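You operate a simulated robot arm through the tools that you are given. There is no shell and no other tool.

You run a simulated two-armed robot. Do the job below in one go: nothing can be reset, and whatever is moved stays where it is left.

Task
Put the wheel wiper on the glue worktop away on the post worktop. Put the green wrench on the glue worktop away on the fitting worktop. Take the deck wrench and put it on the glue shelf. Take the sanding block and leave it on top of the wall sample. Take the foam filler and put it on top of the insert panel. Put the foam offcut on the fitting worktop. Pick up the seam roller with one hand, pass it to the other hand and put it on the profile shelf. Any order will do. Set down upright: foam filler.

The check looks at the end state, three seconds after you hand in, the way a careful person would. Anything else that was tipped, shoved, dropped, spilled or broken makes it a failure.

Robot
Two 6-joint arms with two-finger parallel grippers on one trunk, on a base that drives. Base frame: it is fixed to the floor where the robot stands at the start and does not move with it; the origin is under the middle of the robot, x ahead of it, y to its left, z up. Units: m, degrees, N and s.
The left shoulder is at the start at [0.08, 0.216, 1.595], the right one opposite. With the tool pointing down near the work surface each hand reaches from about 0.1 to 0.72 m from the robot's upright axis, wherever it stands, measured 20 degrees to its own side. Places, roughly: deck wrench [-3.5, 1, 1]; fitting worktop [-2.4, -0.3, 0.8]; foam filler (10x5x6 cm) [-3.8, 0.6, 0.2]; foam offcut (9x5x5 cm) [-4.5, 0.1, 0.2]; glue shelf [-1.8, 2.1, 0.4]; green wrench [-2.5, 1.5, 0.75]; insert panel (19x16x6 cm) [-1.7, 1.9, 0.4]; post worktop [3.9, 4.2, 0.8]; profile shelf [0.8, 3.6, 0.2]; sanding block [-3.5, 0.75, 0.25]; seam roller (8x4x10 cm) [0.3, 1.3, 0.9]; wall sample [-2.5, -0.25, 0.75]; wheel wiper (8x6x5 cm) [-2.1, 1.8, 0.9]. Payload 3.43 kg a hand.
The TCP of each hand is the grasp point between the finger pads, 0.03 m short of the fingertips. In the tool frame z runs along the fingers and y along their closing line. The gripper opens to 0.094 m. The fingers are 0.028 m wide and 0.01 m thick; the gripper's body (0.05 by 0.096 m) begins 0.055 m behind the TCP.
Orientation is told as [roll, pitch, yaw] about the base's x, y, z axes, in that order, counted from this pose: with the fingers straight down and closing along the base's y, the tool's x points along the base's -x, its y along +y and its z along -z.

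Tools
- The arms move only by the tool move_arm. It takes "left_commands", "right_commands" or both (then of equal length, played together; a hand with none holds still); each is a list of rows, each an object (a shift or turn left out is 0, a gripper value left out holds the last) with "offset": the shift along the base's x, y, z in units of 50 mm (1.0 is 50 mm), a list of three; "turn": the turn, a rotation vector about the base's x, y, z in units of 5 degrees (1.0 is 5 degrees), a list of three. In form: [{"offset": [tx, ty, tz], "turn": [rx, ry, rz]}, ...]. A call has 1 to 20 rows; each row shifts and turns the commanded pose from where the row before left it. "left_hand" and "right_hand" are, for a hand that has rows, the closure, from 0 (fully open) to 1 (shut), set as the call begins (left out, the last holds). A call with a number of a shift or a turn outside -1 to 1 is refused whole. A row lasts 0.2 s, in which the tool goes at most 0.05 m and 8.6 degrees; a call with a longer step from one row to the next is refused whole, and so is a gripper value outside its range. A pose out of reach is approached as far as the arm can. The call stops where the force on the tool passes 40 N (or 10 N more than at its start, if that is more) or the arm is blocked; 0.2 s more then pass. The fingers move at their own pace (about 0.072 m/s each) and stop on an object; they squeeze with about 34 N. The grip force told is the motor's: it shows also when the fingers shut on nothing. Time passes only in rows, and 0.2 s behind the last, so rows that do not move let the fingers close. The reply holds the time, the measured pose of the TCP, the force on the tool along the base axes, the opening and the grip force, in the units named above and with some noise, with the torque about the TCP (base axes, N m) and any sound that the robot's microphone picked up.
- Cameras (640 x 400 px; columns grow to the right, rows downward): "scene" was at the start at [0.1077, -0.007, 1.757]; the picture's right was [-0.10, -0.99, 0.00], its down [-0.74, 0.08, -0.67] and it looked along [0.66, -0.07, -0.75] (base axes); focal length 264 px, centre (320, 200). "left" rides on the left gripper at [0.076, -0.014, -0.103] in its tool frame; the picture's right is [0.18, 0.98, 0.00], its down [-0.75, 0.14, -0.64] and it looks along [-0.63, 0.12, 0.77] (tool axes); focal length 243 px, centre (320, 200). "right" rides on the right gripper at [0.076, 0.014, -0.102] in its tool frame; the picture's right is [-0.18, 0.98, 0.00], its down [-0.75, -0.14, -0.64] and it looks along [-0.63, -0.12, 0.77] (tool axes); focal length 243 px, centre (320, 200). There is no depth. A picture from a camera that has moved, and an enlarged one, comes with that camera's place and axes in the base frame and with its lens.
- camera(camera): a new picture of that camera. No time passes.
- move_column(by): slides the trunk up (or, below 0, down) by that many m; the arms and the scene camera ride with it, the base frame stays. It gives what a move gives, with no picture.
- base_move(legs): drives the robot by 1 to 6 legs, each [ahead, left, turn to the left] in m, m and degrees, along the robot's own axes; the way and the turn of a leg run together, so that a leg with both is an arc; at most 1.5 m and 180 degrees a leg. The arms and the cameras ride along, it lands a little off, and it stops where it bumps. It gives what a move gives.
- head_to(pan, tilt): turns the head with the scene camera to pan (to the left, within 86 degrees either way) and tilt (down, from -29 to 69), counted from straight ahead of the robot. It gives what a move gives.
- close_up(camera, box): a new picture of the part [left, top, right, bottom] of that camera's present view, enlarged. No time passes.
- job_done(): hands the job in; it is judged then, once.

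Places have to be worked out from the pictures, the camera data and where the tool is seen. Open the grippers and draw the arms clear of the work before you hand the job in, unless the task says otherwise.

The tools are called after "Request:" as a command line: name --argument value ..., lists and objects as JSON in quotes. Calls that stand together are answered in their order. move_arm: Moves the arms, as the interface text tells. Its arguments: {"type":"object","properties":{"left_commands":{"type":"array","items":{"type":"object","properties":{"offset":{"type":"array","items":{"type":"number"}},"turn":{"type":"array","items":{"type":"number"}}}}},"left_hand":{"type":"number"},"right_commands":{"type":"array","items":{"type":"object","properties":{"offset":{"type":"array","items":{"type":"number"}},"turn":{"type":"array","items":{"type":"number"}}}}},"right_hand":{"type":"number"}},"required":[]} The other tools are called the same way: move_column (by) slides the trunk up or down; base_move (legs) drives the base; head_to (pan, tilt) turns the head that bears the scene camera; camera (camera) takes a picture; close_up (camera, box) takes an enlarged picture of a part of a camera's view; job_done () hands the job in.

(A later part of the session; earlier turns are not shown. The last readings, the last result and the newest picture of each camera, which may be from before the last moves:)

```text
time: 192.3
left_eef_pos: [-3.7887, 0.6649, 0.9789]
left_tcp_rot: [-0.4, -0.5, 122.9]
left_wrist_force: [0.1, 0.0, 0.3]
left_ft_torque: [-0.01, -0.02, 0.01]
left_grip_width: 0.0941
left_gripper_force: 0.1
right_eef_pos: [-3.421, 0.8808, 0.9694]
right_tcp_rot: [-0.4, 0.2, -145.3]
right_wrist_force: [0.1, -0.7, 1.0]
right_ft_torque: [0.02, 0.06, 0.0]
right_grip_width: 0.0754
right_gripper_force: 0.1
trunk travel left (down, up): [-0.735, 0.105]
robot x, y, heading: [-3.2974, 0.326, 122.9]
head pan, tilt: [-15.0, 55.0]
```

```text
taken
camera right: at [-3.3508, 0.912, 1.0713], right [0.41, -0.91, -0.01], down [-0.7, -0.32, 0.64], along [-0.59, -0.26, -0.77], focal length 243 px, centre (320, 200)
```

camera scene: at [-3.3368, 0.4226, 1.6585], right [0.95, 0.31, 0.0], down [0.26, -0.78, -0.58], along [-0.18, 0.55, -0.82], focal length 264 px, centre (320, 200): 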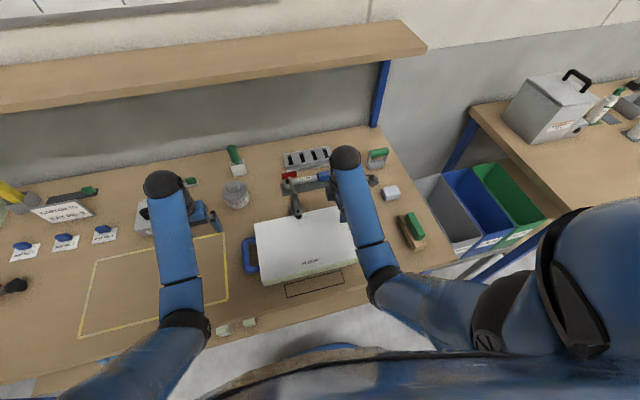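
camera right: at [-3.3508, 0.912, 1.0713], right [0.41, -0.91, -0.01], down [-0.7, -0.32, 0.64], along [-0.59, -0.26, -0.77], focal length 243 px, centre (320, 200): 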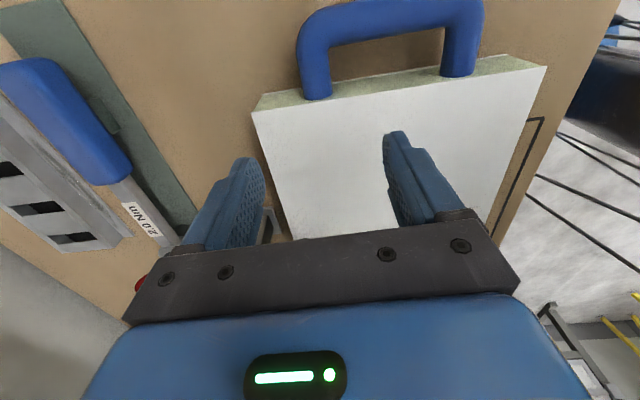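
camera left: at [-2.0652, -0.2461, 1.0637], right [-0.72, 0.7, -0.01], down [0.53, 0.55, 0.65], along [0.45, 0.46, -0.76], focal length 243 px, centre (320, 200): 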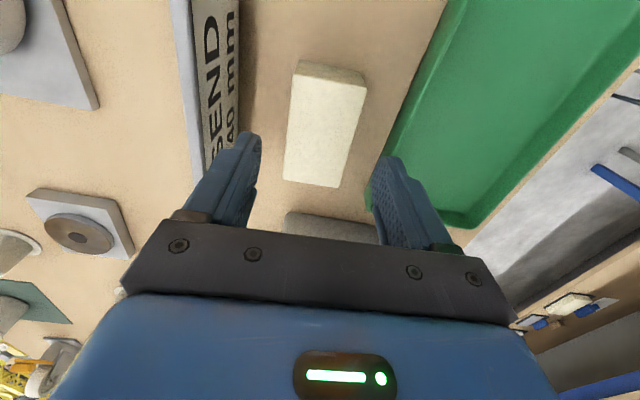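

I move the right hand over the blue handle at about [-3.53,1.063].

Request:
move_arm --right_commands '[{"offset": [-0.436, 0.728, 0]}, {"offset": [-0.436, 0.728, 0]}, {"offset": [-0.436, 0.728, 0]}, {"offset": [-0.436, 0.728, 0]}, {"offset": [-0.436, 0.728, 0]}, {}]'

Request:
camera --camera "right"

Request:
camera --camera "scene"

```text
time: 193.7
left_eef_pos: [-3.7892, 0.6679, 0.9775]
left_tcp_rot: [-0.6, -0.4, 122.8]
left_wrist_force: [0.8, 0.4, 0.2]
left_ft_torque: [0.02, 0.0, 0.0]
left_grip_width: 0.0941
left_gripper_force: 0.0
right_eef_pos: [-3.5235, 1.0511, 0.9727]
right_tcp_rot: [-0.3, 0.0, -145.3]
right_wrist_force: [0.0, 0.2, -0.4]
right_ft_torque: [0.01, 0.0, 0.01]
right_grip_width: 0.075
right_gripper_force: 0.0
right hand out of reach, approached as far as the arm can: row 5
trunk travel left (down, up): [-0.735, 0.105]
robot x, y, heading: [-3.2993, 0.331, 123.2]
head pan, tilt: [-15.0, 55.0]
```

```text
taken
camera right: at [-3.4525, 1.083, 1.075], right [0.41, -0.91, -0.01], down [-0.7, -0.32, 0.64], along [-0.59, -0.26, -0.77], focal length 243 px, centre (320, 200)
```

right: 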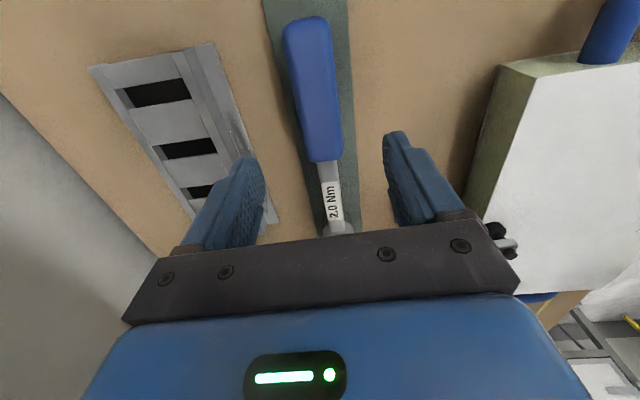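

```text
taken
camera scene: at [-3.3383, 0.4254, 1.6582], right [0.95, 0.31, 0.0], down [0.26, -0.78, -0.57], along [-0.18, 0.54, -0.82], focal length 264 px, centre (320, 200)
```

scene: 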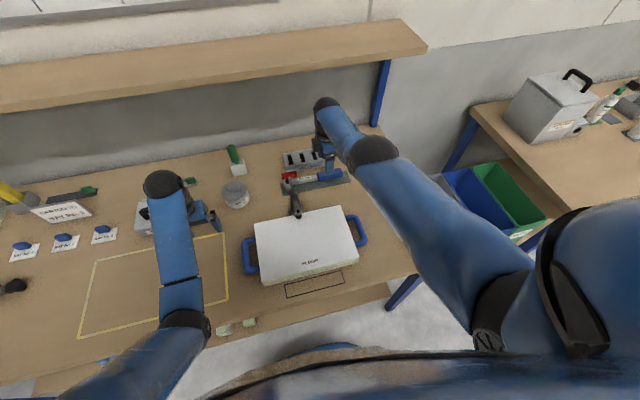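

Centred over the handle but the arm is at its reach limit; the handle axis is at ~29°, so I turn the hand -5.5°. I pull both hands back 5 cm, then drive 5 cm ahead to gain reach.

Request:
move_arm --left_commands '[{"offset": [0.48, -0.73, -0.3]}, {}, {}]' --right_commands '[{"offset": [0.55, -0.83, 0], "turn": [0, 0, -1]}, {"turn": [0, 0, -0.1]}, {}]'

Request:
base_move --legs '[[0.06, 0, 0]]'

Request:
camera --camera "right"

```text
time: 194.1
left_eef_pos: [-3.775, 0.6419, 0.9689]
left_tcp_rot: [-0.6, -0.6, 122.9]
left_wrist_force: [0.6, 0.4, 0.7]
left_ft_torque: [0.02, 0.01, 0.0]
left_grip_width: 0.0936
left_gripper_force: 0.0
left hand out of reach, approached as far as the arm can: row 1
right_eef_pos: [-3.4885, 1.0006, 0.9385]
right_tcp_rot: [7.9, 0.3, -147.8]
right_wrist_force: [1.3, -0.4, -0.4]
right_ft_torque: [-0.01, 0.0, -0.01]
right_grip_width: 0.0752
right_gripper_force: 0.0
trunk travel left (down, up): [-0.735, 0.105]
robot x, y, heading: [-3.294, 0.3304, 123.2]
head pan, tilt: [-15.0, 55.0]
stopped in row 1 (right hand): the force on the tool passed its limit at 196 N (the readings are from after the stop); the commanded pose is now the measured one
```

```text
time: 195.0
left_eef_pos: [-3.8042, 0.688, 0.9711]
left_tcp_rot: [-0.5, -0.9, 122.9]
left_wrist_force: [0.9, -0.9, 0.4]
left_ft_torque: [0.04, 0.02, 0.02]
left_grip_width: 0.0942
left_gripper_force: 0.0
right_eef_pos: [-3.5182, 1.047, 0.94]
right_tcp_rot: [7.5, 0.3, -147.8]
right_wrist_force: [0.5, -0.8, 1.0]
right_ft_torque: [0.04, -0.01, 0.01]
right_grip_width: 0.0755
right_gripper_force: 0.1
trunk travel left (down, up): [-0.735, 0.105]
robot x, y, heading: [-3.3274, 0.3763, 123.4]
head pan, tilt: [-15.0, 55.0]
```

```text
taken
camera right: at [-3.4546, 1.087, 1.0447], right [0.36, -0.92, 0.13], down [-0.76, -0.21, 0.61], along [-0.54, -0.32, -0.78], focal length 243 px, centre (320, 200)
```

right: 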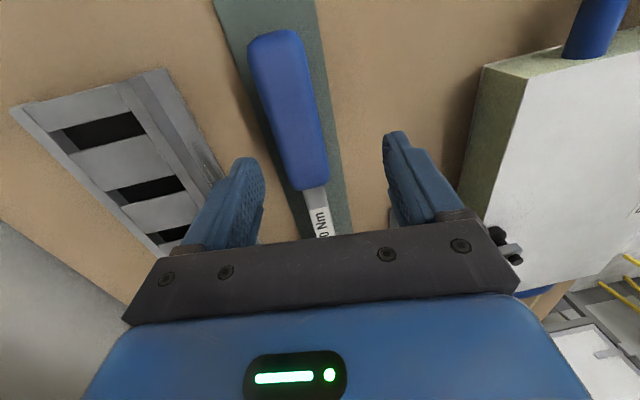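

A force spike stopped the right hand and tilted it slightly. I look at the scene to see whether anything was hit.

Request:
camera --camera "scene"

Request:
close_up --camera "scene" --box '[220, 70, 460, 250]'

Request:
camera --camera "left"

```text
taken
camera scene: at [-3.3629, 0.4631, 1.6591], right [0.95, 0.31, 0.0], down [0.25, -0.77, -0.58], along [-0.18, 0.55, -0.81], focal length 264 px, centre (320, 200)
```

scene: 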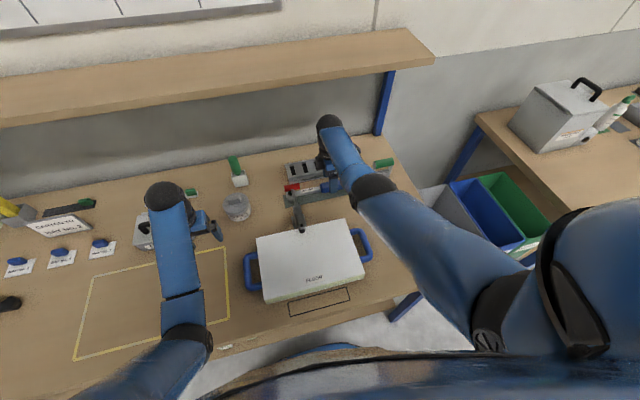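

```text
2.22 times, centred on (340, 160) of scene
camera zoom: at [-3.3629, 0.4631, 1.6591], right [0.95, 0.31, 0.0], down [0.25, -0.77, -0.58], along [-0.18, 0.55, -0.81], focal length 586 px, centre (276, 289)
```

zoom: 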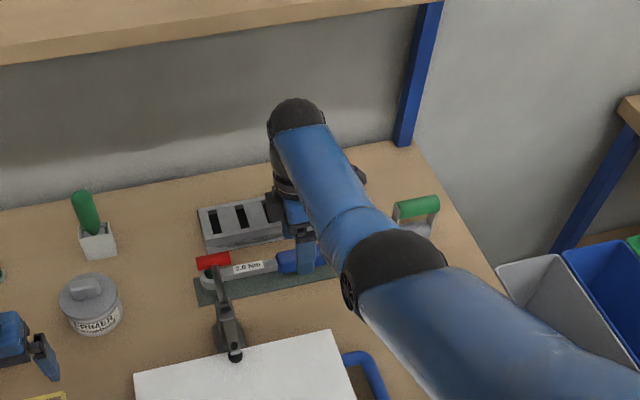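

```text
taken
camera left: at [-3.7516, 0.6288, 1.0726], right [-0.73, -0.69, -0.01], down [-0.53, 0.55, 0.65], along [-0.44, 0.48, -0.76], focal length 243 px, centre (320, 200)
```

left: 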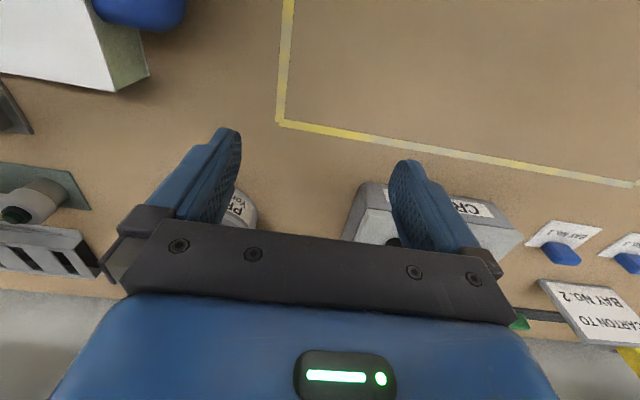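

Nothing looks displaced (probably a jerk at the reach limit). I level the right hand and set the yaw to -151°, gently.

Request:
move_arm --right_commands '[{"turn": [0.42, 0.27, -0.2]}, {"turn": [0.42, 0.27, -0.22]}, {"turn": [0.42, 0.27, -0.22]}, {}]'

Request:
camera --camera "right"

```text
time: 196.0
left_eef_pos: [-3.8099, 0.695, 0.9664]
left_tcp_rot: [-0.5, -0.3, 122.9]
left_wrist_force: [-0.4, 0.5, -0.5]
left_ft_torque: [-0.02, -0.01, -0.02]
left_grip_width: 0.0941
left_gripper_force: 0.0
right_eef_pos: [-3.5239, 1.0553, 0.9346]
right_tcp_rot: [0.6, 0.0, -151.1]
right_wrist_force: [-0.2, -0.9, -0.2]
right_ft_torque: [-0.04, 0.05, -0.01]
right_grip_width: 0.0751
right_gripper_force: 0.0
trunk travel left (down, up): [-0.735, 0.105]
robot x, y, heading: [-3.3255, 0.3811, 123.1]
head pan, tilt: [-15.0, 55.0]
```

```text
taken
camera right: at [-3.4509, 1.08, 1.0369], right [0.31, -0.95, 0.01], down [-0.73, -0.24, 0.64], along [-0.61, -0.21, -0.77], focal length 243 px, centre (320, 200)
```

right: 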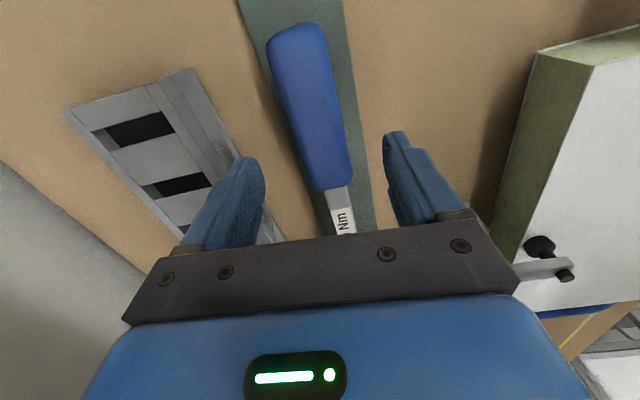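

Well centred; I turn back +3° and descend onto the handle in small steps.

Request:
move_arm --right_commands '[{"offset": [0, 0, -0.3], "turn": [0, 0, 0.6]}, {"offset": [0, 0, -0.3]}, {"offset": [0, 0, -0.1]}, {"offset": [0, 0, -0.1]}, {"offset": [0, 0, -0.1]}, {"offset": [0, 0, -0.1]}, {}]'

Request:
camera --camera "right"

```text
time: 197.6
left_eef_pos: [-3.8073, 0.6936, 0.9665]
left_tcp_rot: [-0.5, -0.4, 122.9]
left_wrist_force: [-0.4, -0.3, -1.4]
left_ft_torque: [0.01, -0.02, 0.01]
left_grip_width: 0.0938
left_gripper_force: 0.1
right_eef_pos: [-3.5218, 1.0538, 0.8857]
right_tcp_rot: [0.5, 0.0, -148.0]
right_wrist_force: [0.5, 0.1, 0.1]
right_ft_torque: [0.03, 0.02, 0.01]
right_grip_width: 0.075
right_gripper_force: 0.1
trunk travel left (down, up): [-0.735, 0.105]
robot x, y, heading: [-3.3314, 0.3775, 123.1]
head pan, tilt: [-15.0, 55.0]
```

```text
taken
camera right: at [-3.4513, 1.0827, 0.9883], right [0.36, -0.93, 0.01], down [-0.72, -0.27, 0.64], along [-0.59, -0.24, -0.77], focal length 243 px, centre (320, 200)
```

right: 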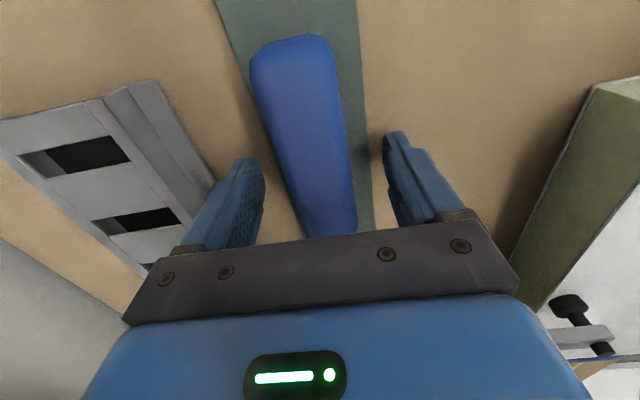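

Fingers straddle the handle just above the mat. I close.

Request:
move_arm --right_commands '[{}, {}, {}, {}, {}]' --right_hand 1

Request:
move_arm --right_commands '[{"offset": [0, 0, 0.2]}, {"offset": [0, 0, 0.4]}, {"offset": [0, 0, 0.5]}, {"offset": [0, 0, 0.4]}, {}]'

Request:
camera --camera "right"

Request:
close_up --camera "scene" --box '[220, 70, 460, 250]'

```text
time: 198.8
left_eef_pos: [-3.8075, 0.6936, 0.9669]
left_tcp_rot: [-0.5, -0.4, 122.9]
left_wrist_force: [0.5, -0.6, 0.0]
left_ft_torque: [-0.02, 0.01, 0.01]
left_grip_width: 0.094
left_gripper_force: 0.0
right_eef_pos: [-3.5223, 1.0536, 0.8863]
right_tcp_rot: [0.6, 0.0, -148.1]
right_wrist_force: [1.0, -1.1, -0.3]
right_ft_torque: [-0.05, 0.02, 0.13]
right_grip_width: 0.0364
right_gripper_force: 33.9
trunk travel left (down, up): [-0.735, 0.105]
robot x, y, heading: [-3.3332, 0.3765, 123.3]
head pan, tilt: [-15.0, 55.0]
```

```text
time: 200.0
left_eef_pos: [-3.8081, 0.6943, 0.9663]
left_tcp_rot: [-0.5, -0.4, 122.9]
left_wrist_force: [-0.3, 0.1, -0.8]
left_ft_torque: [-0.02, -0.02, 0.02]
left_grip_width: 0.0942
left_gripper_force: 0.1
right_eef_pos: [-3.5219, 1.0549, 0.9588]
right_tcp_rot: [0.6, 0.0, -148.1]
right_wrist_force: [0.3, -0.1, -6.3]
right_ft_torque: [0.31, -0.4, -0.01]
right_grip_width: 0.0361
right_gripper_force: 33.8
trunk travel left (down, up): [-0.735, 0.105]
robot x, y, heading: [-3.3297, 0.3776, 123.3]
head pan, tilt: [-15.0, 55.0]
```

```text
taken
camera right: at [-3.45, 1.0835, 1.062], right [0.36, -0.93, 0.01], down [-0.72, -0.27, 0.64], along [-0.59, -0.24, -0.77], focal length 243 px, centre (320, 200)
```

right: 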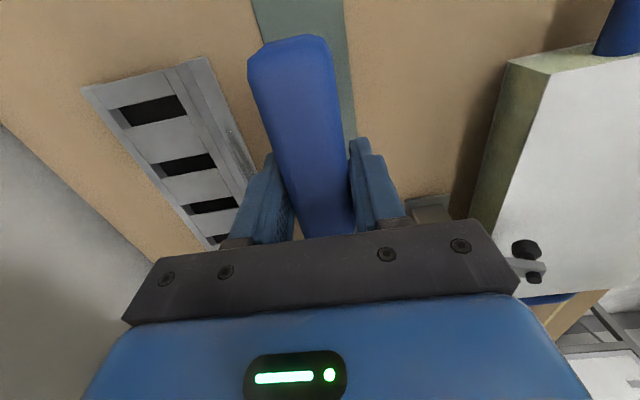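

```text
2.22 times, centred on (340, 160) of scene
camera zoom: at [-3.3703, 0.4744, 1.658], right [0.95, 0.31, 0.0], down [0.26, -0.78, -0.57], along [-0.18, 0.54, -0.82], focal length 586 px, centre (276, 289)
```

zoom: 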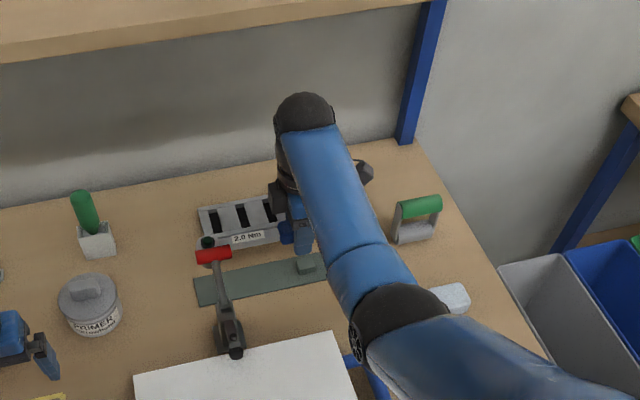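

The deck wrench is up. I rotate it -90° in place so that its head points to the wall, to pass clear of the clamp on the way back.

Request:
move_arm --right_commands '[{"offset": [0, 0, 0.1], "turn": [0, 0, -1]}, {"turn": [0, 0, -1]}, {"turn": [0, 0, -1]}, {"turn": [0, 0, -1]}, {"turn": [0, 0, -1]}, {"turn": [0, 0, -1]}, {"turn": [0, 0, -1]}, {"turn": [0, 0, -1]}, {"turn": [0, 0, -1]}, {"turn": [0, 0, -1]}, {"turn": [0, 0, -1]}, {"turn": [0, 0, -1]}, {"turn": [0, 0, -1]}, {"turn": [0, 0, -1]}, {"turn": [0, 0, -1]}, {"turn": [0, 0, -1]}, {"turn": [0, 0, -1]}, {"turn": [0, 0, -1]}]'

Request:
close_up --camera "scene" --box '[220, 70, 460, 250]'

Request:
camera --camera "right"

```text
time: 203.8
left_eef_pos: [-3.8088, 0.6946, 0.966]
left_tcp_rot: [-0.5, -0.4, 122.9]
left_wrist_force: [-1.1, -0.4, 0.5]
left_ft_torque: [0.01, 0.0, -0.01]
left_grip_width: 0.0941
left_gripper_force: 0.0
right_eef_pos: [-3.5226, 1.0526, 0.9651]
right_tcp_rot: [0.6, 0.1, 121.8]
right_wrist_force: [-0.6, 0.4, -3.6]
right_ft_torque: [-0.08, -0.08, -0.02]
right_grip_width: 0.0362
right_gripper_force: 34.4
trunk travel left (down, up): [-0.735, 0.105]
robot x, y, heading: [-3.3315, 0.3767, 123.2]
head pan, tilt: [-15.0, 55.0]
```

```text
2.22 times, centred on (340, 160) of scene
camera zoom: at [-3.3701, 0.4741, 1.6581], right [0.95, 0.31, 0.0], down [0.26, -0.78, -0.57], along [-0.18, 0.54, -0.82], focal length 586 px, centre (276, 289)
```

zoom: 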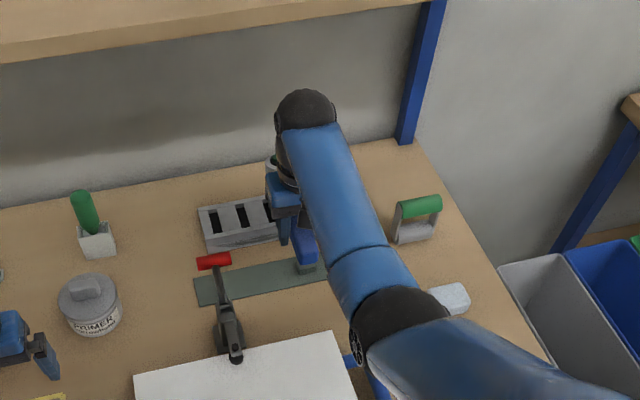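

```text
taken
camera right: at [-3.4937, 0.9813, 1.0686], right [-0.93, -0.36, 0.01], down [-0.27, 0.72, 0.64], along [-0.24, 0.59, -0.77], focal length 243 px, centre (320, 200)
```

right: 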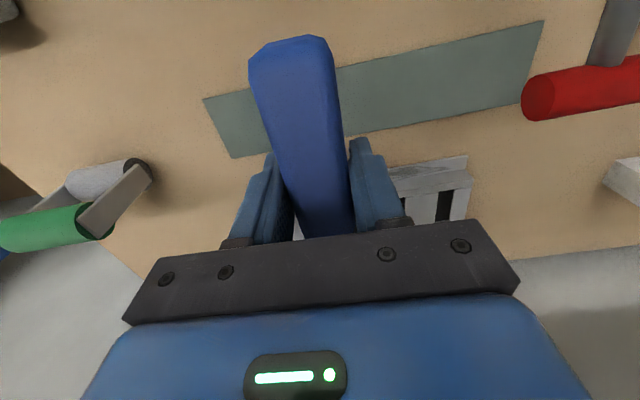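

Clear. I shift the hand 3 cm right (away from the red lever), draw it back 13 cm at this height, then back the base off.

Request:
move_arm --right_commands '[{"offset": [0.25, 0.16, 0.1]}, {"offset": [0.25, 0.16, 0.1]}, {"offset": [0.36, -0.55, 0]}, {"offset": [0.36, -0.55, 0]}, {"offset": [0.36, -0.55, 0]}, {"offset": [0.36, -0.55, 0]}, {}]'

Request:
base_move --legs '[[-0.35, 0, 0]]'

Request:
camera --camera "scene"

```text
time: 205.4
left_eef_pos: [-3.8082, 0.6949, 0.9661]
left_tcp_rot: [-0.5, -0.4, 122.9]
left_wrist_force: [0.5, 0.6, 0.1]
left_ft_torque: [0.01, -0.01, -0.01]
left_grip_width: 0.0939
left_gripper_force: 0.1
right_eef_pos: [-3.4266, 0.9589, 0.971]
right_tcp_rot: [0.5, 0.1, 122.0]
right_wrist_force: [0.2, 0.1, -4.3]
right_ft_torque: [-0.08, -0.05, -0.04]
right_grip_width: 0.0364
right_gripper_force: 34.6
trunk travel left (down, up): [-0.735, 0.105]
robot x, y, heading: [-3.3255, 0.3783, 122.9]
head pan, tilt: [-15.0, 55.0]
```

```text
time: 207.7
left_eef_pos: [-3.6159, 0.4003, 0.9649]
left_tcp_rot: [-0.4, -0.2, 122.8]
left_wrist_force: [-0.3, 0.5, 0.6]
left_ft_torque: [0.04, 0.03, 0.05]
left_grip_width: 0.0942
left_gripper_force: 0.1
right_eef_pos: [-3.2329, 0.6656, 0.9702]
right_tcp_rot: [0.6, 0.1, 121.7]
right_wrist_force: [-0.6, -0.5, -3.3]
right_ft_torque: [-0.11, -0.08, 0.01]
right_grip_width: 0.0362
right_gripper_force: 34.2
trunk travel left (down, up): [-0.735, 0.105]
robot x, y, heading: [-3.1408, 0.0793, 123.1]
head pan, tilt: [-15.0, 55.0]
```

```text
taken
camera scene: at [-3.1781, 0.1804, 1.6578], right [0.95, 0.31, 0.0], down [0.26, -0.78, -0.57], along [-0.18, 0.54, -0.82], focal length 264 px, centre (320, 200)
```

scene: 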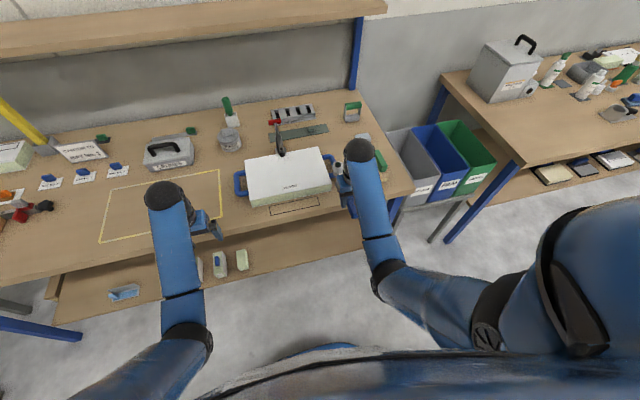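

Wrench in hand and clear of the bench. I back off 0.12 m more, fold the arms in and lower the trunk for the foam filler.

Request:
base_move --legs '[[-0.12, 0, -0.3]]'

Request:
move_arm --left_commands '[{"offset": [0.4, -0.62, -0.2]}, {"offset": [0.4, -0.62, -0.3]}, {"offset": [0.4, -0.62, -0.5]}, {"offset": [0.4, -0.62, -0.5]}, {"offset": [0.4, -0.62, -0.5]}, {"offset": [0.3, -0.42, -0.3]}, {}]' --right_commands '[{"offset": [0.4, -0.62, -0.2]}, {"offset": [0.4, -0.62, -0.3]}, {"offset": [0.4, -0.62, -0.5]}, {"offset": [0.4, -0.62, -0.5]}, {"offset": [0.4, -0.62, -0.5]}, {"offset": [0.3, -0.42, -0.3]}, {}]'

Request:
move_column --by -0.4

Request:
head_to --pan 5 --tilt 50

Request:
camera --camera "scene"

```text
time: 209.0
left_eef_pos: [-3.5483, 0.3019, 0.9653]
left_tcp_rot: [-0.5, -0.3, 122.5]
left_wrist_force: [0.1, 0.1, -1.5]
left_ft_torque: [-0.03, -0.01, 0.0]
left_grip_width: 0.0941
left_gripper_force: 0.0
right_eef_pos: [-3.165, 0.5649, 0.9685]
right_tcp_rot: [0.6, 0.1, 121.6]
right_wrist_force: [-0.3, 0.3, -2.5]
right_ft_torque: [-0.12, -0.08, -0.01]
right_grip_width: 0.0361
right_gripper_force: 34.3
trunk travel left (down, up): [-0.735, 0.105]
robot x, y, heading: [-3.0699, -0.0196, 123.0]
head pan, tilt: [-15.0, 55.0]
```

```text
time: 210.6
left_eef_pos: [-3.4309, 0.1254, 0.8518]
left_tcp_rot: [-0.5, -0.4, 122.5]
left_wrist_force: [-0.9, -0.2, 0.2]
left_ft_torque: [-0.01, -0.02, -0.01]
left_grip_width: 0.0938
left_gripper_force: 0.0
left hand out of reach, approached as far as the arm can: row 1
right_eef_pos: [-3.0528, 0.3861, 0.8512]
right_tcp_rot: [0.5, -0.1, 121.6]
right_wrist_force: [-0.5, -0.4, -3.9]
right_ft_torque: [-0.14, -0.07, -0.04]
right_grip_width: 0.0362
right_gripper_force: 34.0
right hand out of reach, approached as far as the arm can: row 1
trunk travel left (down, up): [-0.735, 0.105]
robot x, y, heading: [-3.0735, -0.0207, 122.7]
head pan, tilt: [-15.0, 55.0]
```

```text
time: 214.4
left_eef_pos: [-3.4298, 0.1237, 0.4508]
left_tcp_rot: [-0.5, -0.5, 122.5]
left_wrist_force: [0.6, 0.0, 0.7]
left_ft_torque: [0.01, 0.02, 0.0]
left_grip_width: 0.094
left_gripper_force: 0.1
right_eef_pos: [-3.0509, 0.3855, 0.4504]
right_tcp_rot: [0.7, -0.1, 121.5]
right_wrist_force: [0.1, 1.2, -4.1]
right_ft_torque: [-0.12, -0.1, -0.01]
right_grip_width: 0.0362
right_gripper_force: 33.9
trunk travel left (down, up): [-0.335, 0.505]
robot x, y, heading: [-3.0699, -0.0205, 122.8]
head pan, tilt: [-15.0, 55.0]
```

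```text
time: 215.2
left_eef_pos: [-3.43, 0.1239, 0.4501]
left_tcp_rot: [-0.4, -0.4, 122.5]
left_wrist_force: [0.3, -0.1, -0.4]
left_ft_torque: [-0.02, 0.01, 0.0]
left_grip_width: 0.0939
left_gripper_force: 0.0
right_eef_pos: [-3.0516, 0.386, 0.4508]
right_tcp_rot: [0.5, -0.2, 121.5]
right_wrist_force: [1.2, -0.7, -3.1]
right_ft_torque: [-0.1, -0.06, 0.01]
right_grip_width: 0.0362
right_gripper_force: 33.9
trunk travel left (down, up): [-0.335, 0.505]
robot x, y, heading: [-3.0689, -0.0182, 122.8]
head pan, tilt: [5.0, 50.0]
```

```text
taken
camera scene: at [-3.1349, 0.0679, 1.2646], right [0.79, 0.61, 0.0], down [0.47, -0.61, -0.64], along [-0.39, 0.51, -0.77], focal length 264 px, centre (320, 200)
```

scene: 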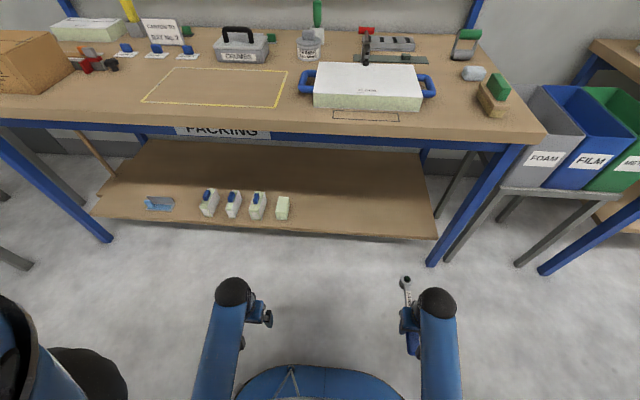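

The filler is at ~0.89 m ahead, 0.26 m left. I lower the trunk 0.12 m more and drive ahead 0.32 m.

Request:
move_column --by -0.12

Request:
base_move --legs '[[0.32, 0, 0]]'

Request:
camera --camera "scene"

Request:
camera --camera "left"

```text
time: 216.7
left_eef_pos: [-3.4314, 0.1241, 0.3306]
left_tcp_rot: [-0.4, -0.6, 122.4]
left_wrist_force: [-0.2, 1.1, -0.2]
left_ft_torque: [0.0, -0.03, -0.02]
left_grip_width: 0.0939
left_gripper_force: 0.1
right_eef_pos: [-3.0521, 0.3859, 0.3314]
right_tcp_rot: [0.6, -0.1, 121.6]
right_wrist_force: [-0.1, -0.7, -4.1]
right_ft_torque: [-0.11, -0.06, -0.03]
right_grip_width: 0.0361
right_gripper_force: 33.8
trunk travel left (down, up): [-0.215, 0.625]
robot x, y, heading: [-3.0701, -0.0178, 122.9]
head pan, tilt: [5.0, 50.0]
```

```text
time: 218.8
left_eef_pos: [-3.5991, 0.3881, 0.3293]
left_tcp_rot: [-0.5, -0.4, 122.3]
left_wrist_force: [-0.3, 0.1, -0.2]
left_ft_torque: [-0.03, 0.01, -0.03]
left_grip_width: 0.0943
left_gripper_force: 0.0
right_eef_pos: [-3.2186, 0.649, 0.3304]
right_tcp_rot: [0.5, 0.0, 121.4]
right_wrist_force: [0.1, 0.6, -4.0]
right_ft_torque: [-0.1, -0.09, 0.02]
right_grip_width: 0.0362
right_gripper_force: 33.8
trunk travel left (down, up): [-0.215, 0.625]
robot x, y, heading: [-3.2395, 0.2432, 122.5]
head pan, tilt: [5.0, 50.0]
```

```text
taken
camera scene: at [-3.3041, 0.3315, 1.1445], right [0.79, 0.61, 0.0], down [0.47, -0.61, -0.64], along [-0.39, 0.51, -0.77], focal length 264 px, centre (320, 200)
```

scene: 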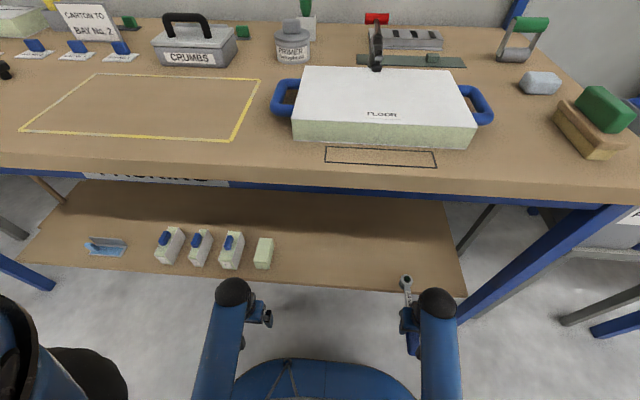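

```text
taken
camera left: at [-3.5476, 0.329, 0.4325], right [-0.73, -0.68, -0.01], down [-0.52, 0.55, 0.65], along [-0.44, 0.48, -0.76], focal length 243 px, centre (320, 200)
```

left: 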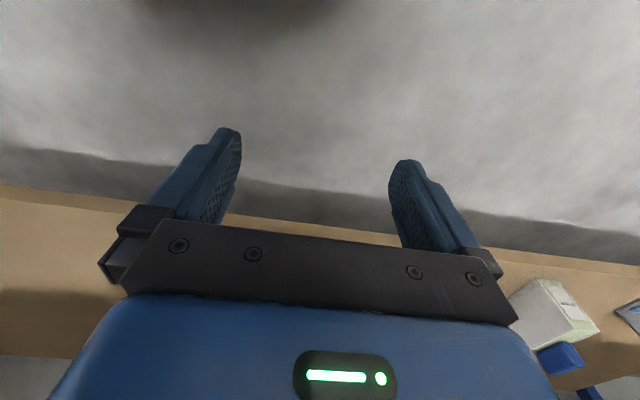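

The filler centre is confirmed at [-3.765,0.589]. I move the left hand above it.

Request:
move_arm --left_commands '[{"offset": [-0.553, 0.67, 0.2]}, {"offset": [-0.553, 0.67, 0.2]}, {"offset": [-0.553, 0.67, 0]}, {"offset": [-0.553, 0.67, 0]}, {"offset": [-0.553, 0.67, 0]}, {"offset": [-0.553, 0.67, 0]}, {}]'

Request:
camera --camera "left"

```text
time: 220.4
left_eef_pos: [-3.7645, 0.5851, 0.3461]
left_tcp_rot: [-0.5, -0.4, 122.4]
left_wrist_force: [0.7, 0.6, -0.8]
left_ft_torque: [0.0, 0.01, -0.03]
left_grip_width: 0.0942
left_gripper_force: 0.0
right_eef_pos: [-3.2199, 0.6487, 0.3319]
right_tcp_rot: [0.5, -0.1, 121.4]
right_wrist_force: [0.5, -0.7, -4.7]
right_ft_torque: [-0.13, -0.07, 0.01]
right_grip_width: 0.0362
right_gripper_force: 33.9
trunk travel left (down, up): [-0.215, 0.625]
robot x, y, heading: [-3.2393, 0.2448, 122.7]
head pan, tilt: [5.0, 50.0]
```

```text
taken
camera left: at [-3.7133, 0.527, 0.4487], right [-0.73, -0.68, -0.01], down [-0.52, 0.55, 0.65], along [-0.44, 0.48, -0.76], focal length 243 px, centre (320, 200)
```

left: 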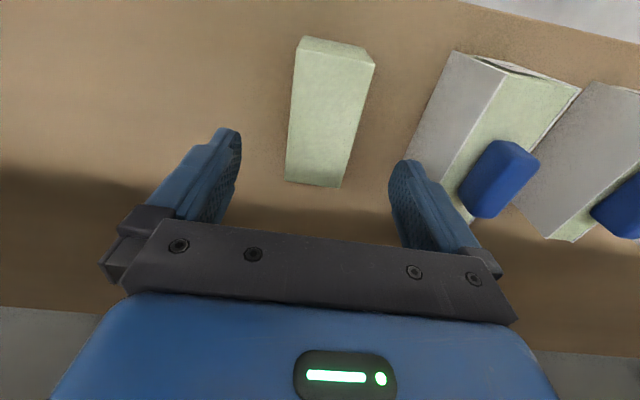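

Nearly centred. I narrow the opening to ~80 mm, correct by a few mm and descend.

Request:
move_arm --left_commands '[{"offset": [0.07, -0.18, -0.3]}, {"offset": [0, 0, -0.5]}, {"offset": [0, 0, -0.5]}, {"offset": [0, 0, -0.3]}, {"offset": [0, 0, -0.1]}, {"offset": [0, 0, -0.1]}, {}]' --left_hand 0.15

Request:
camera --camera "left"

```text
time: 222.0
left_eef_pos: [-3.7615, 0.5799, 0.2592]
left_tcp_rot: [-0.5, -0.4, 122.2]
left_wrist_force: [1.0, -0.6, -0.2]
left_ft_torque: [-0.02, 0.0, 0.0]
left_grip_width: 0.0796
left_gripper_force: 0.1
right_eef_pos: [-3.2188, 0.649, 0.331]
right_tcp_rot: [0.6, -0.1, 121.4]
right_wrist_force: [0.0, 0.1, -3.5]
right_ft_torque: [-0.12, -0.03, 0.02]
right_grip_width: 0.0364
right_gripper_force: 33.8
trunk travel left (down, up): [-0.215, 0.625]
robot x, y, heading: [-3.2391, 0.2428, 122.6]
head pan, tilt: [5.0, 50.0]
```

```text
taken
camera left: at [-3.7095, 0.5205, 0.3618], right [-0.73, -0.68, -0.01], down [-0.52, 0.55, 0.65], along [-0.44, 0.48, -0.76], focal length 243 px, centre (320, 200)
```

left: 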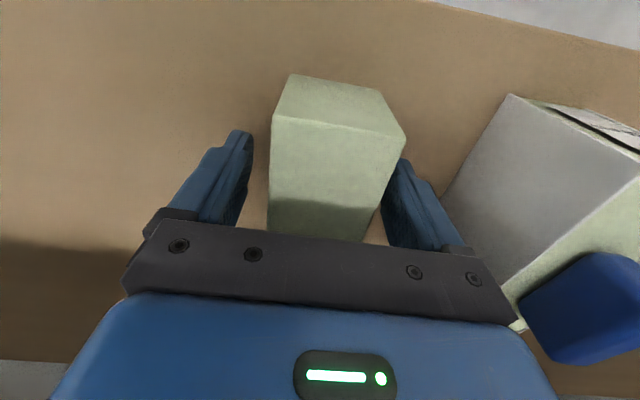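

Fingers straddle the filler about 1 cm above the shelf. I close and lift.

Request:
move_arm --left_commands '[{}, {}, {}, {}]' --left_hand 1

Request:
move_arm --left_commands '[{"offset": [0, 0, 0.3]}, {"offset": [0, 0, 0.6]}, {"offset": [0, 0, 0.6]}, {"offset": [0, 0, 0.3]}, {}]'

Request:
camera --camera "left"

```text
time: 223.0
left_eef_pos: [-3.7604, 0.5797, 0.2596]
left_tcp_rot: [-0.4, -0.4, 122.2]
left_wrist_force: [-0.8, 0.1, 0.5]
left_ft_torque: [0.0, -0.01, 0.0]
left_grip_width: 0.0528
left_gripper_force: 33.6
right_eef_pos: [-3.2191, 0.6483, 0.3311]
right_tcp_rot: [0.6, -0.1, 121.4]
right_wrist_force: [0.5, 1.5, -3.2]
right_ft_torque: [-0.1, -0.07, 0.0]
right_grip_width: 0.0362
right_gripper_force: 34.4
trunk travel left (down, up): [-0.215, 0.625]
robot x, y, heading: [-3.2394, 0.2492, 122.8]
head pan, tilt: [5.0, 50.0]
```

```text
time: 224.2
left_eef_pos: [-3.7604, 0.5791, 0.3511]
left_tcp_rot: [-0.4, -0.4, 122.3]
left_wrist_force: [0.3, -0.3, 0.2]
left_ft_torque: [0.0, 0.02, 0.0]
left_grip_width: 0.0529
left_gripper_force: 34.0
right_eef_pos: [-3.2202, 0.6495, 0.3308]
right_tcp_rot: [0.7, -0.2, 121.4]
right_wrist_force: [0.2, -0.6, -3.6]
right_ft_torque: [-0.1, -0.04, -0.01]
right_grip_width: 0.0362
right_gripper_force: 34.0
trunk travel left (down, up): [-0.215, 0.625]
robot x, y, heading: [-3.2413, 0.2437, 122.7]
head pan, tilt: [5.0, 50.0]
```

```text
taken
camera left: at [-3.7097, 0.5198, 0.4535], right [-0.73, -0.68, -0.01], down [-0.52, 0.55, 0.65], along [-0.44, 0.48, -0.76], focal length 243 px, centre (320, 200)
```

left: 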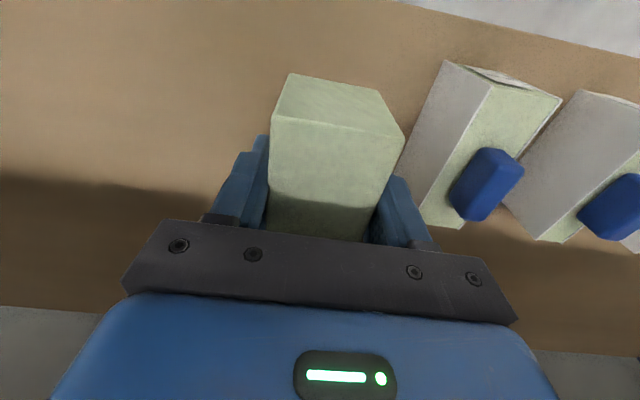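

The filler is held upright. I pull it out, back off, raise the trunk 0.2 m and slide right to the left end of the glue bench, where the lower shelf is free.

Request:
move_arm --left_commands '[{"offset": [0.5, -0.72, 0]}, {"offset": [0.5, -0.72, 0]}, {"offset": [0.5, -0.72, 0]}, {"offset": [0.5, -0.72, 0]}, {"offset": [0.5, -0.72, 0]}, {"offset": [0.3, -0.43, 0]}, {}]'

Request:
base_move --legs '[[-0.25, 0, 0]]'

Request:
move_column --by 0.2

Request:
base_move --legs '[[0, -1.1, 0]]'

Request:
head_to --pan 0 --tilt 45

Request:
camera --camera "scene"

```text
time: 225.8
left_eef_pos: [-3.6211, 0.3805, 0.3497]
left_tcp_rot: [-0.5, -0.4, 122.4]
left_wrist_force: [-0.2, -0.2, 0.0]
left_ft_torque: [0.0, 0.02, 0.02]
left_grip_width: 0.0529
left_gripper_force: 34.3
right_eef_pos: [-3.219, 0.6496, 0.3317]
right_tcp_rot: [0.6, -0.1, 121.4]
right_wrist_force: [-1.0, 0.1, -3.2]
right_ft_torque: [-0.11, -0.1, 0.03]
right_grip_width: 0.0364
right_gripper_force: 34.2
trunk travel left (down, up): [-0.215, 0.625]
robot x, y, heading: [-3.2421, 0.2417, 122.8]
head pan, tilt: [5.0, 50.0]
```

```text
time: 227.6
left_eef_pos: [-3.4903, 0.1748, 0.3488]
left_tcp_rot: [-0.6, -0.5, 122.0]
left_wrist_force: [-0.6, -1.1, -0.1]
left_ft_torque: [-0.02, 0.0, -0.01]
left_grip_width: 0.0528
left_gripper_force: 33.7
right_eef_pos: [-3.0851, 0.4422, 0.3322]
right_tcp_rot: [0.7, 0.0, 121.1]
right_wrist_force: [-0.1, -0.2, -4.0]
right_ft_torque: [-0.09, -0.05, 0.0]
right_grip_width: 0.0363
right_gripper_force: 33.8
trunk travel left (down, up): [-0.215, 0.625]
robot x, y, heading: [-3.1099, 0.0397, 122.3]
head pan, tilt: [5.0, 50.0]
```

```text
time: 229.8
left_eef_pos: [-3.4896, 0.1767, 0.5497]
left_tcp_rot: [-0.5, -0.4, 122.1]
left_wrist_force: [-0.7, -0.3, 0.1]
left_ft_torque: [0.0, 0.01, 0.03]
left_grip_width: 0.0529
left_gripper_force: 33.5
right_eef_pos: [-3.0867, 0.4422, 0.5319]
right_tcp_rot: [0.5, -0.1, 121.1]
right_wrist_force: [-0.1, 0.6, -4.2]
right_ft_torque: [-0.1, -0.04, 0.02]
right_grip_width: 0.0362
right_gripper_force: 34.3
trunk travel left (down, up): [-0.415, 0.425]
robot x, y, heading: [-3.1062, 0.033, 122.4]
head pan, tilt: [5.0, 50.0]
```

```text
time: 235.5
left_eef_pos: [-2.5376, 0.77, 0.5495]
left_tcp_rot: [-0.4, -0.4, 120.8]
left_wrist_force: [0.9, -0.1, 0.4]
left_ft_torque: [0.04, -0.02, 0.0]
left_grip_width: 0.0529
left_gripper_force: 33.4
right_eef_pos: [-2.1276, 1.0281, 0.5307]
right_tcp_rot: [0.6, 0.0, 119.9]
right_wrist_force: [-0.3, 0.0, -3.3]
right_ft_torque: [-0.1, -0.06, 0.0]
right_grip_width: 0.0362
right_gripper_force: 33.8
trunk travel left (down, up): [-0.415, 0.425]
robot x, y, heading: [-2.159, 0.6244, 121.0]
head pan, tilt: [5.0, 50.0]
```

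```text
time: 236.2
left_eef_pos: [-2.5377, 0.7716, 0.5507]
left_tcp_rot: [-0.4, -0.4, 120.8]
left_wrist_force: [-0.4, -1.4, -0.7]
left_ft_torque: [0.01, 0.0, -0.02]
left_grip_width: 0.0528
left_gripper_force: 33.4
right_eef_pos: [-2.1271, 1.0273, 0.53]
right_tcp_rot: [0.6, -0.1, 119.8]
right_wrist_force: [0.0, 0.6, -3.8]
right_ft_torque: [-0.12, -0.09, 0.0]
right_grip_width: 0.0363
right_gripper_force: 33.9
trunk travel left (down, up): [-0.415, 0.425]
robot x, y, heading: [-2.1606, 0.6264, 120.8]
head pan, tilt: [0.0, 45.0]
```

```text
taken
camera scene: at [-2.2174, 0.7203, 1.3515], right [0.86, 0.52, 0.0], down [0.36, -0.61, -0.71], along [-0.36, 0.61, -0.71], focal length 264 px, centre (320, 200)
```

scene: 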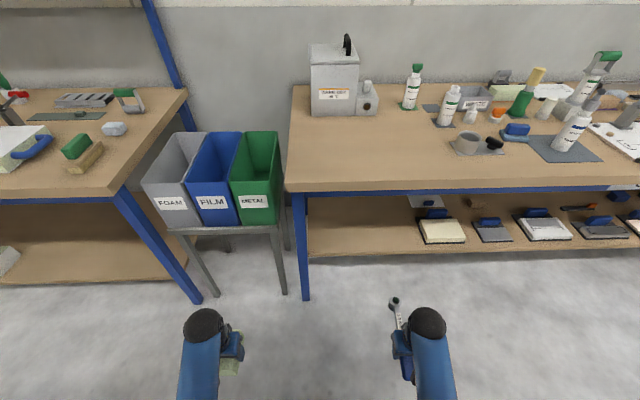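

I check the clearance under the glue worktop by zooming on its edge and the free shelf part.

Request:
close_up --camera "scene" --box '[280, 160, 440, 270]'

Request:
close_up --camera "scene" --box '[440, 170, 640, 270]'

```text
3.64 times, centred on (360, 215) of scene
camera zoom: at [-2.2174, 0.7203, 1.3515], right [0.86, 0.52, 0.0], down [0.36, -0.61, -0.71], along [-0.36, 0.61, -0.71], focal length 959 px, centre (174, 146)
```

zoom: 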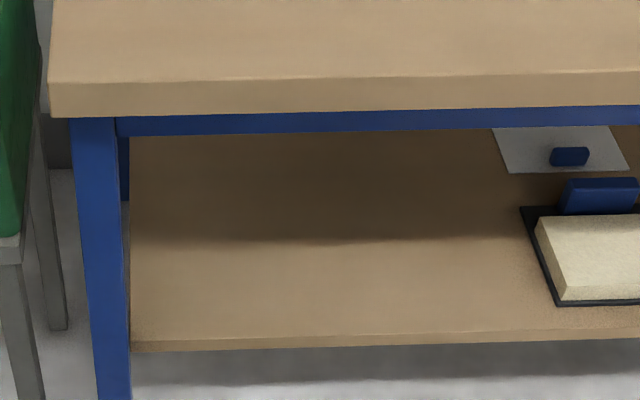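

```text
3.20 times, centred on (540, 220) of scene
camera zoom: at [-2.2174, 0.7203, 1.3515], right [0.86, 0.52, 0.0], down [0.36, -0.61, -0.71], along [-0.36, 0.61, -0.71], focal length 844 px, centre (-384, 136)
```

zoom: 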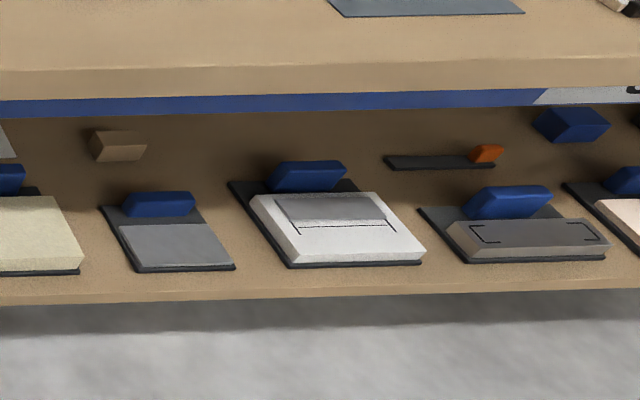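

The free shelf part spans about 0.48 m left of the first tray. I'll lay the wrench there first: fix the heading, shift right 0.11 m and drive ahead 0.25 m.

Request:
base_move --legs '[[0, -0.11, 1.9], [0.25, 0, 0]]'

Request:
camera --camera "scene"

Request:
camera --camera "right"

```text
time: 238.8
left_eef_pos: [-2.5804, 1.0241, 0.5499]
left_tcp_rot: [-0.5, -0.4, 122.7]
left_wrist_force: [0.3, -0.7, 0.0]
left_ft_torque: [-0.03, 0.04, -0.05]
left_grip_width: 0.0525
left_gripper_force: 34.3
right_eef_pos: [-2.1795, 1.296, 0.5308]
right_tcp_rot: [0.5, 0.0, 121.7]
right_wrist_force: [-0.6, 0.5, -5.2]
right_ft_torque: [-0.11, -0.06, -0.01]
right_grip_width: 0.0359
right_gripper_force: 34.0
trunk travel left (down, up): [-0.415, 0.425]
robot x, y, heading: [-2.1959, 0.8901, 122.9]
head pan, tilt: [0.0, 45.0]
```

```text
taken
camera scene: at [-2.2592, 0.9847, 1.3515], right [0.84, 0.54, 0.0], down [0.38, -0.59, -0.71], along [-0.38, 0.59, -0.71], focal length 264 px, centre (320, 200)
```

scene: 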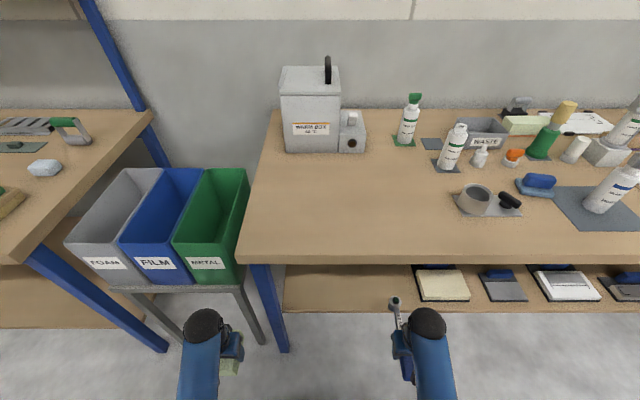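

```text
taken
camera right: at [-2.1507, 1.2233, 0.6335], right [-0.93, -0.36, 0.01], down [-0.27, 0.72, 0.64], along [-0.24, 0.6, -0.77], focal length 243 px, centre (320, 200)
```

right: 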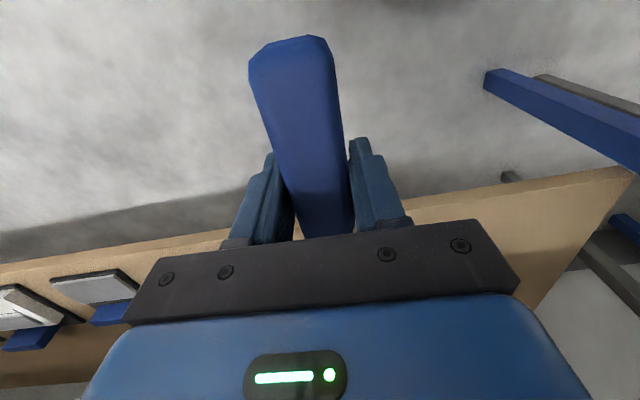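

From both cameras the glue shelf comes out at z≈0.35 with its front edge at about 0.52 m ahead. I lower the trunk 0.08 m and reach the wrench in over the free shelf part.

Request:
move_column --by -0.08

Request:
move_arm --right_commands '[{"offset": [-0.48, 0.744, 0]}, {"offset": [-0.48, 0.744, 0]}, {"offset": [-0.48, 0.744, 0]}, {"offset": [-0.48, 0.744, 0]}, {"offset": [-0.48, 0.744, 0]}, {"offset": [-0.48, 0.744, 0]}, {"offset": [-0.48, 0.744, 0]}, {}]'

Request:
camera --camera "right"

Request:
camera --camera "scene"

```text
time: 239.9
left_eef_pos: [-2.5803, 1.0247, 0.4698]
left_tcp_rot: [-0.5, -0.4, 122.7]
left_wrist_force: [-0.6, -0.1, -0.4]
left_ft_torque: [0.01, 0.02, 0.0]
left_grip_width: 0.0529
left_gripper_force: 34.1
right_eef_pos: [-2.1793, 1.2958, 0.4518]
right_tcp_rot: [0.6, -0.1, 121.7]
right_wrist_force: [0.8, 0.7, -3.6]
right_ft_torque: [-0.1, -0.09, 0.04]
right_grip_width: 0.036
right_gripper_force: 34.3
trunk travel left (down, up): [-0.335, 0.505]
robot x, y, heading: [-2.1991, 0.8925, 122.8]
head pan, tilt: [0.0, 45.0]
```

```text
time: 241.7
left_eef_pos: [-2.5805, 1.0238, 0.4691]
left_tcp_rot: [-0.5, -0.3, 122.6]
left_wrist_force: [0.3, 0.2, 0.2]
left_ft_torque: [-0.04, 0.0, -0.01]
left_grip_width: 0.0529
left_gripper_force: 34.1
right_eef_pos: [-2.3489, 1.5553, 0.4521]
right_tcp_rot: [0.6, -0.1, 121.7]
right_wrist_force: [-0.4, -0.4, -3.6]
right_ft_torque: [-0.08, -0.07, 0.01]
right_grip_width: 0.0361
right_gripper_force: 33.8
trunk travel left (down, up): [-0.335, 0.505]
robot x, y, heading: [-2.1972, 0.8917, 122.8]
head pan, tilt: [0.0, 45.0]
```

```text
taken
camera right: at [-2.3195, 1.4837, 0.554], right [-0.93, -0.36, 0.01], down [-0.27, 0.72, 0.64], along [-0.24, 0.6, -0.77], focal length 243 px, centre (320, 200)
```

right: 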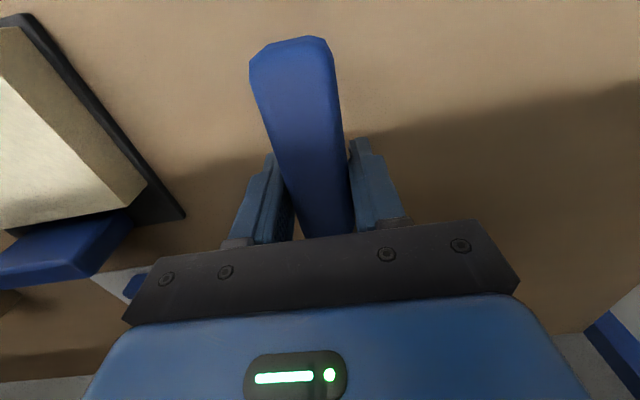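

```text
taken
camera scene: at [-2.2585, 0.9842, 1.2716], right [0.84, 0.54, 0.0], down [0.38, -0.59, -0.71], along [-0.38, 0.59, -0.71], focal length 264 px, centre (320, 200)
```

scene: 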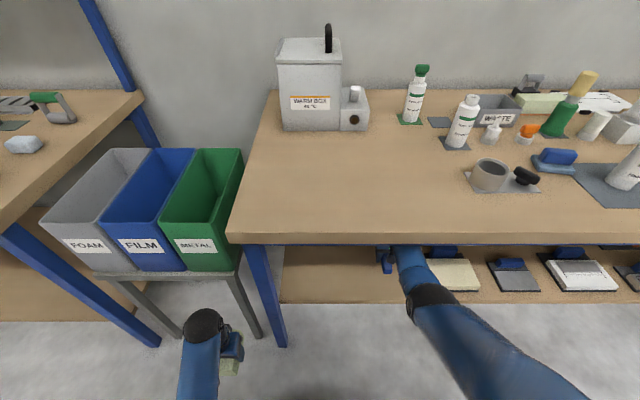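

Over the free shelf. I lower the wrench till it touches.

Request:
move_arm --right_commands '[{"offset": [0, 0, -0.5]}, {"offset": [0, 0, -0.3]}, {"offset": [0, 0, -0.1]}, {"offset": [0, 0, -0.1]}, {"offset": [0, 0, -0.1]}, {"offset": [0, 0, -0.1]}, {"offset": [0, 0, -0.1]}, {"offset": [0, 0, -0.1]}, {"offset": [0, 0, -0.1]}, {"offset": [0, 0, -0.1]}, {"offset": [0, 0, -0.1]}, {"offset": [0, 0, -0.1]}]'

```text
time: 242.9
left_eef_pos: [-2.5813, 1.0232, 0.4695]
left_tcp_rot: [-0.4, -0.7, 122.5]
left_wrist_force: [-0.5, -0.2, 0.4]
left_ft_torque: [0.0, 0.0, -0.02]
left_grip_width: 0.0527
left_gripper_force: 34.1
right_eef_pos: [-2.3495, 1.5553, 0.4114]
right_tcp_rot: [0.5, -1.0, 121.6]
right_wrist_force: [3.2, -13.0, 24.2]
right_ft_torque: [-0.49, -0.95, -0.26]
right_grip_width: 0.036
right_gripper_force: 34.5
right hand out of reach, approached as far as the arm can: row 5
trunk travel left (down, up): [-0.335, 0.505]
robot x, y, heading: [-2.1957, 0.8906, 122.8]
head pan, tilt: [0.0, 45.0]
stopped in row 5 (right hand): the force on the tool passed its limit at 42 N (the readings are from after the stop); the commanded pose is now the measured one
```

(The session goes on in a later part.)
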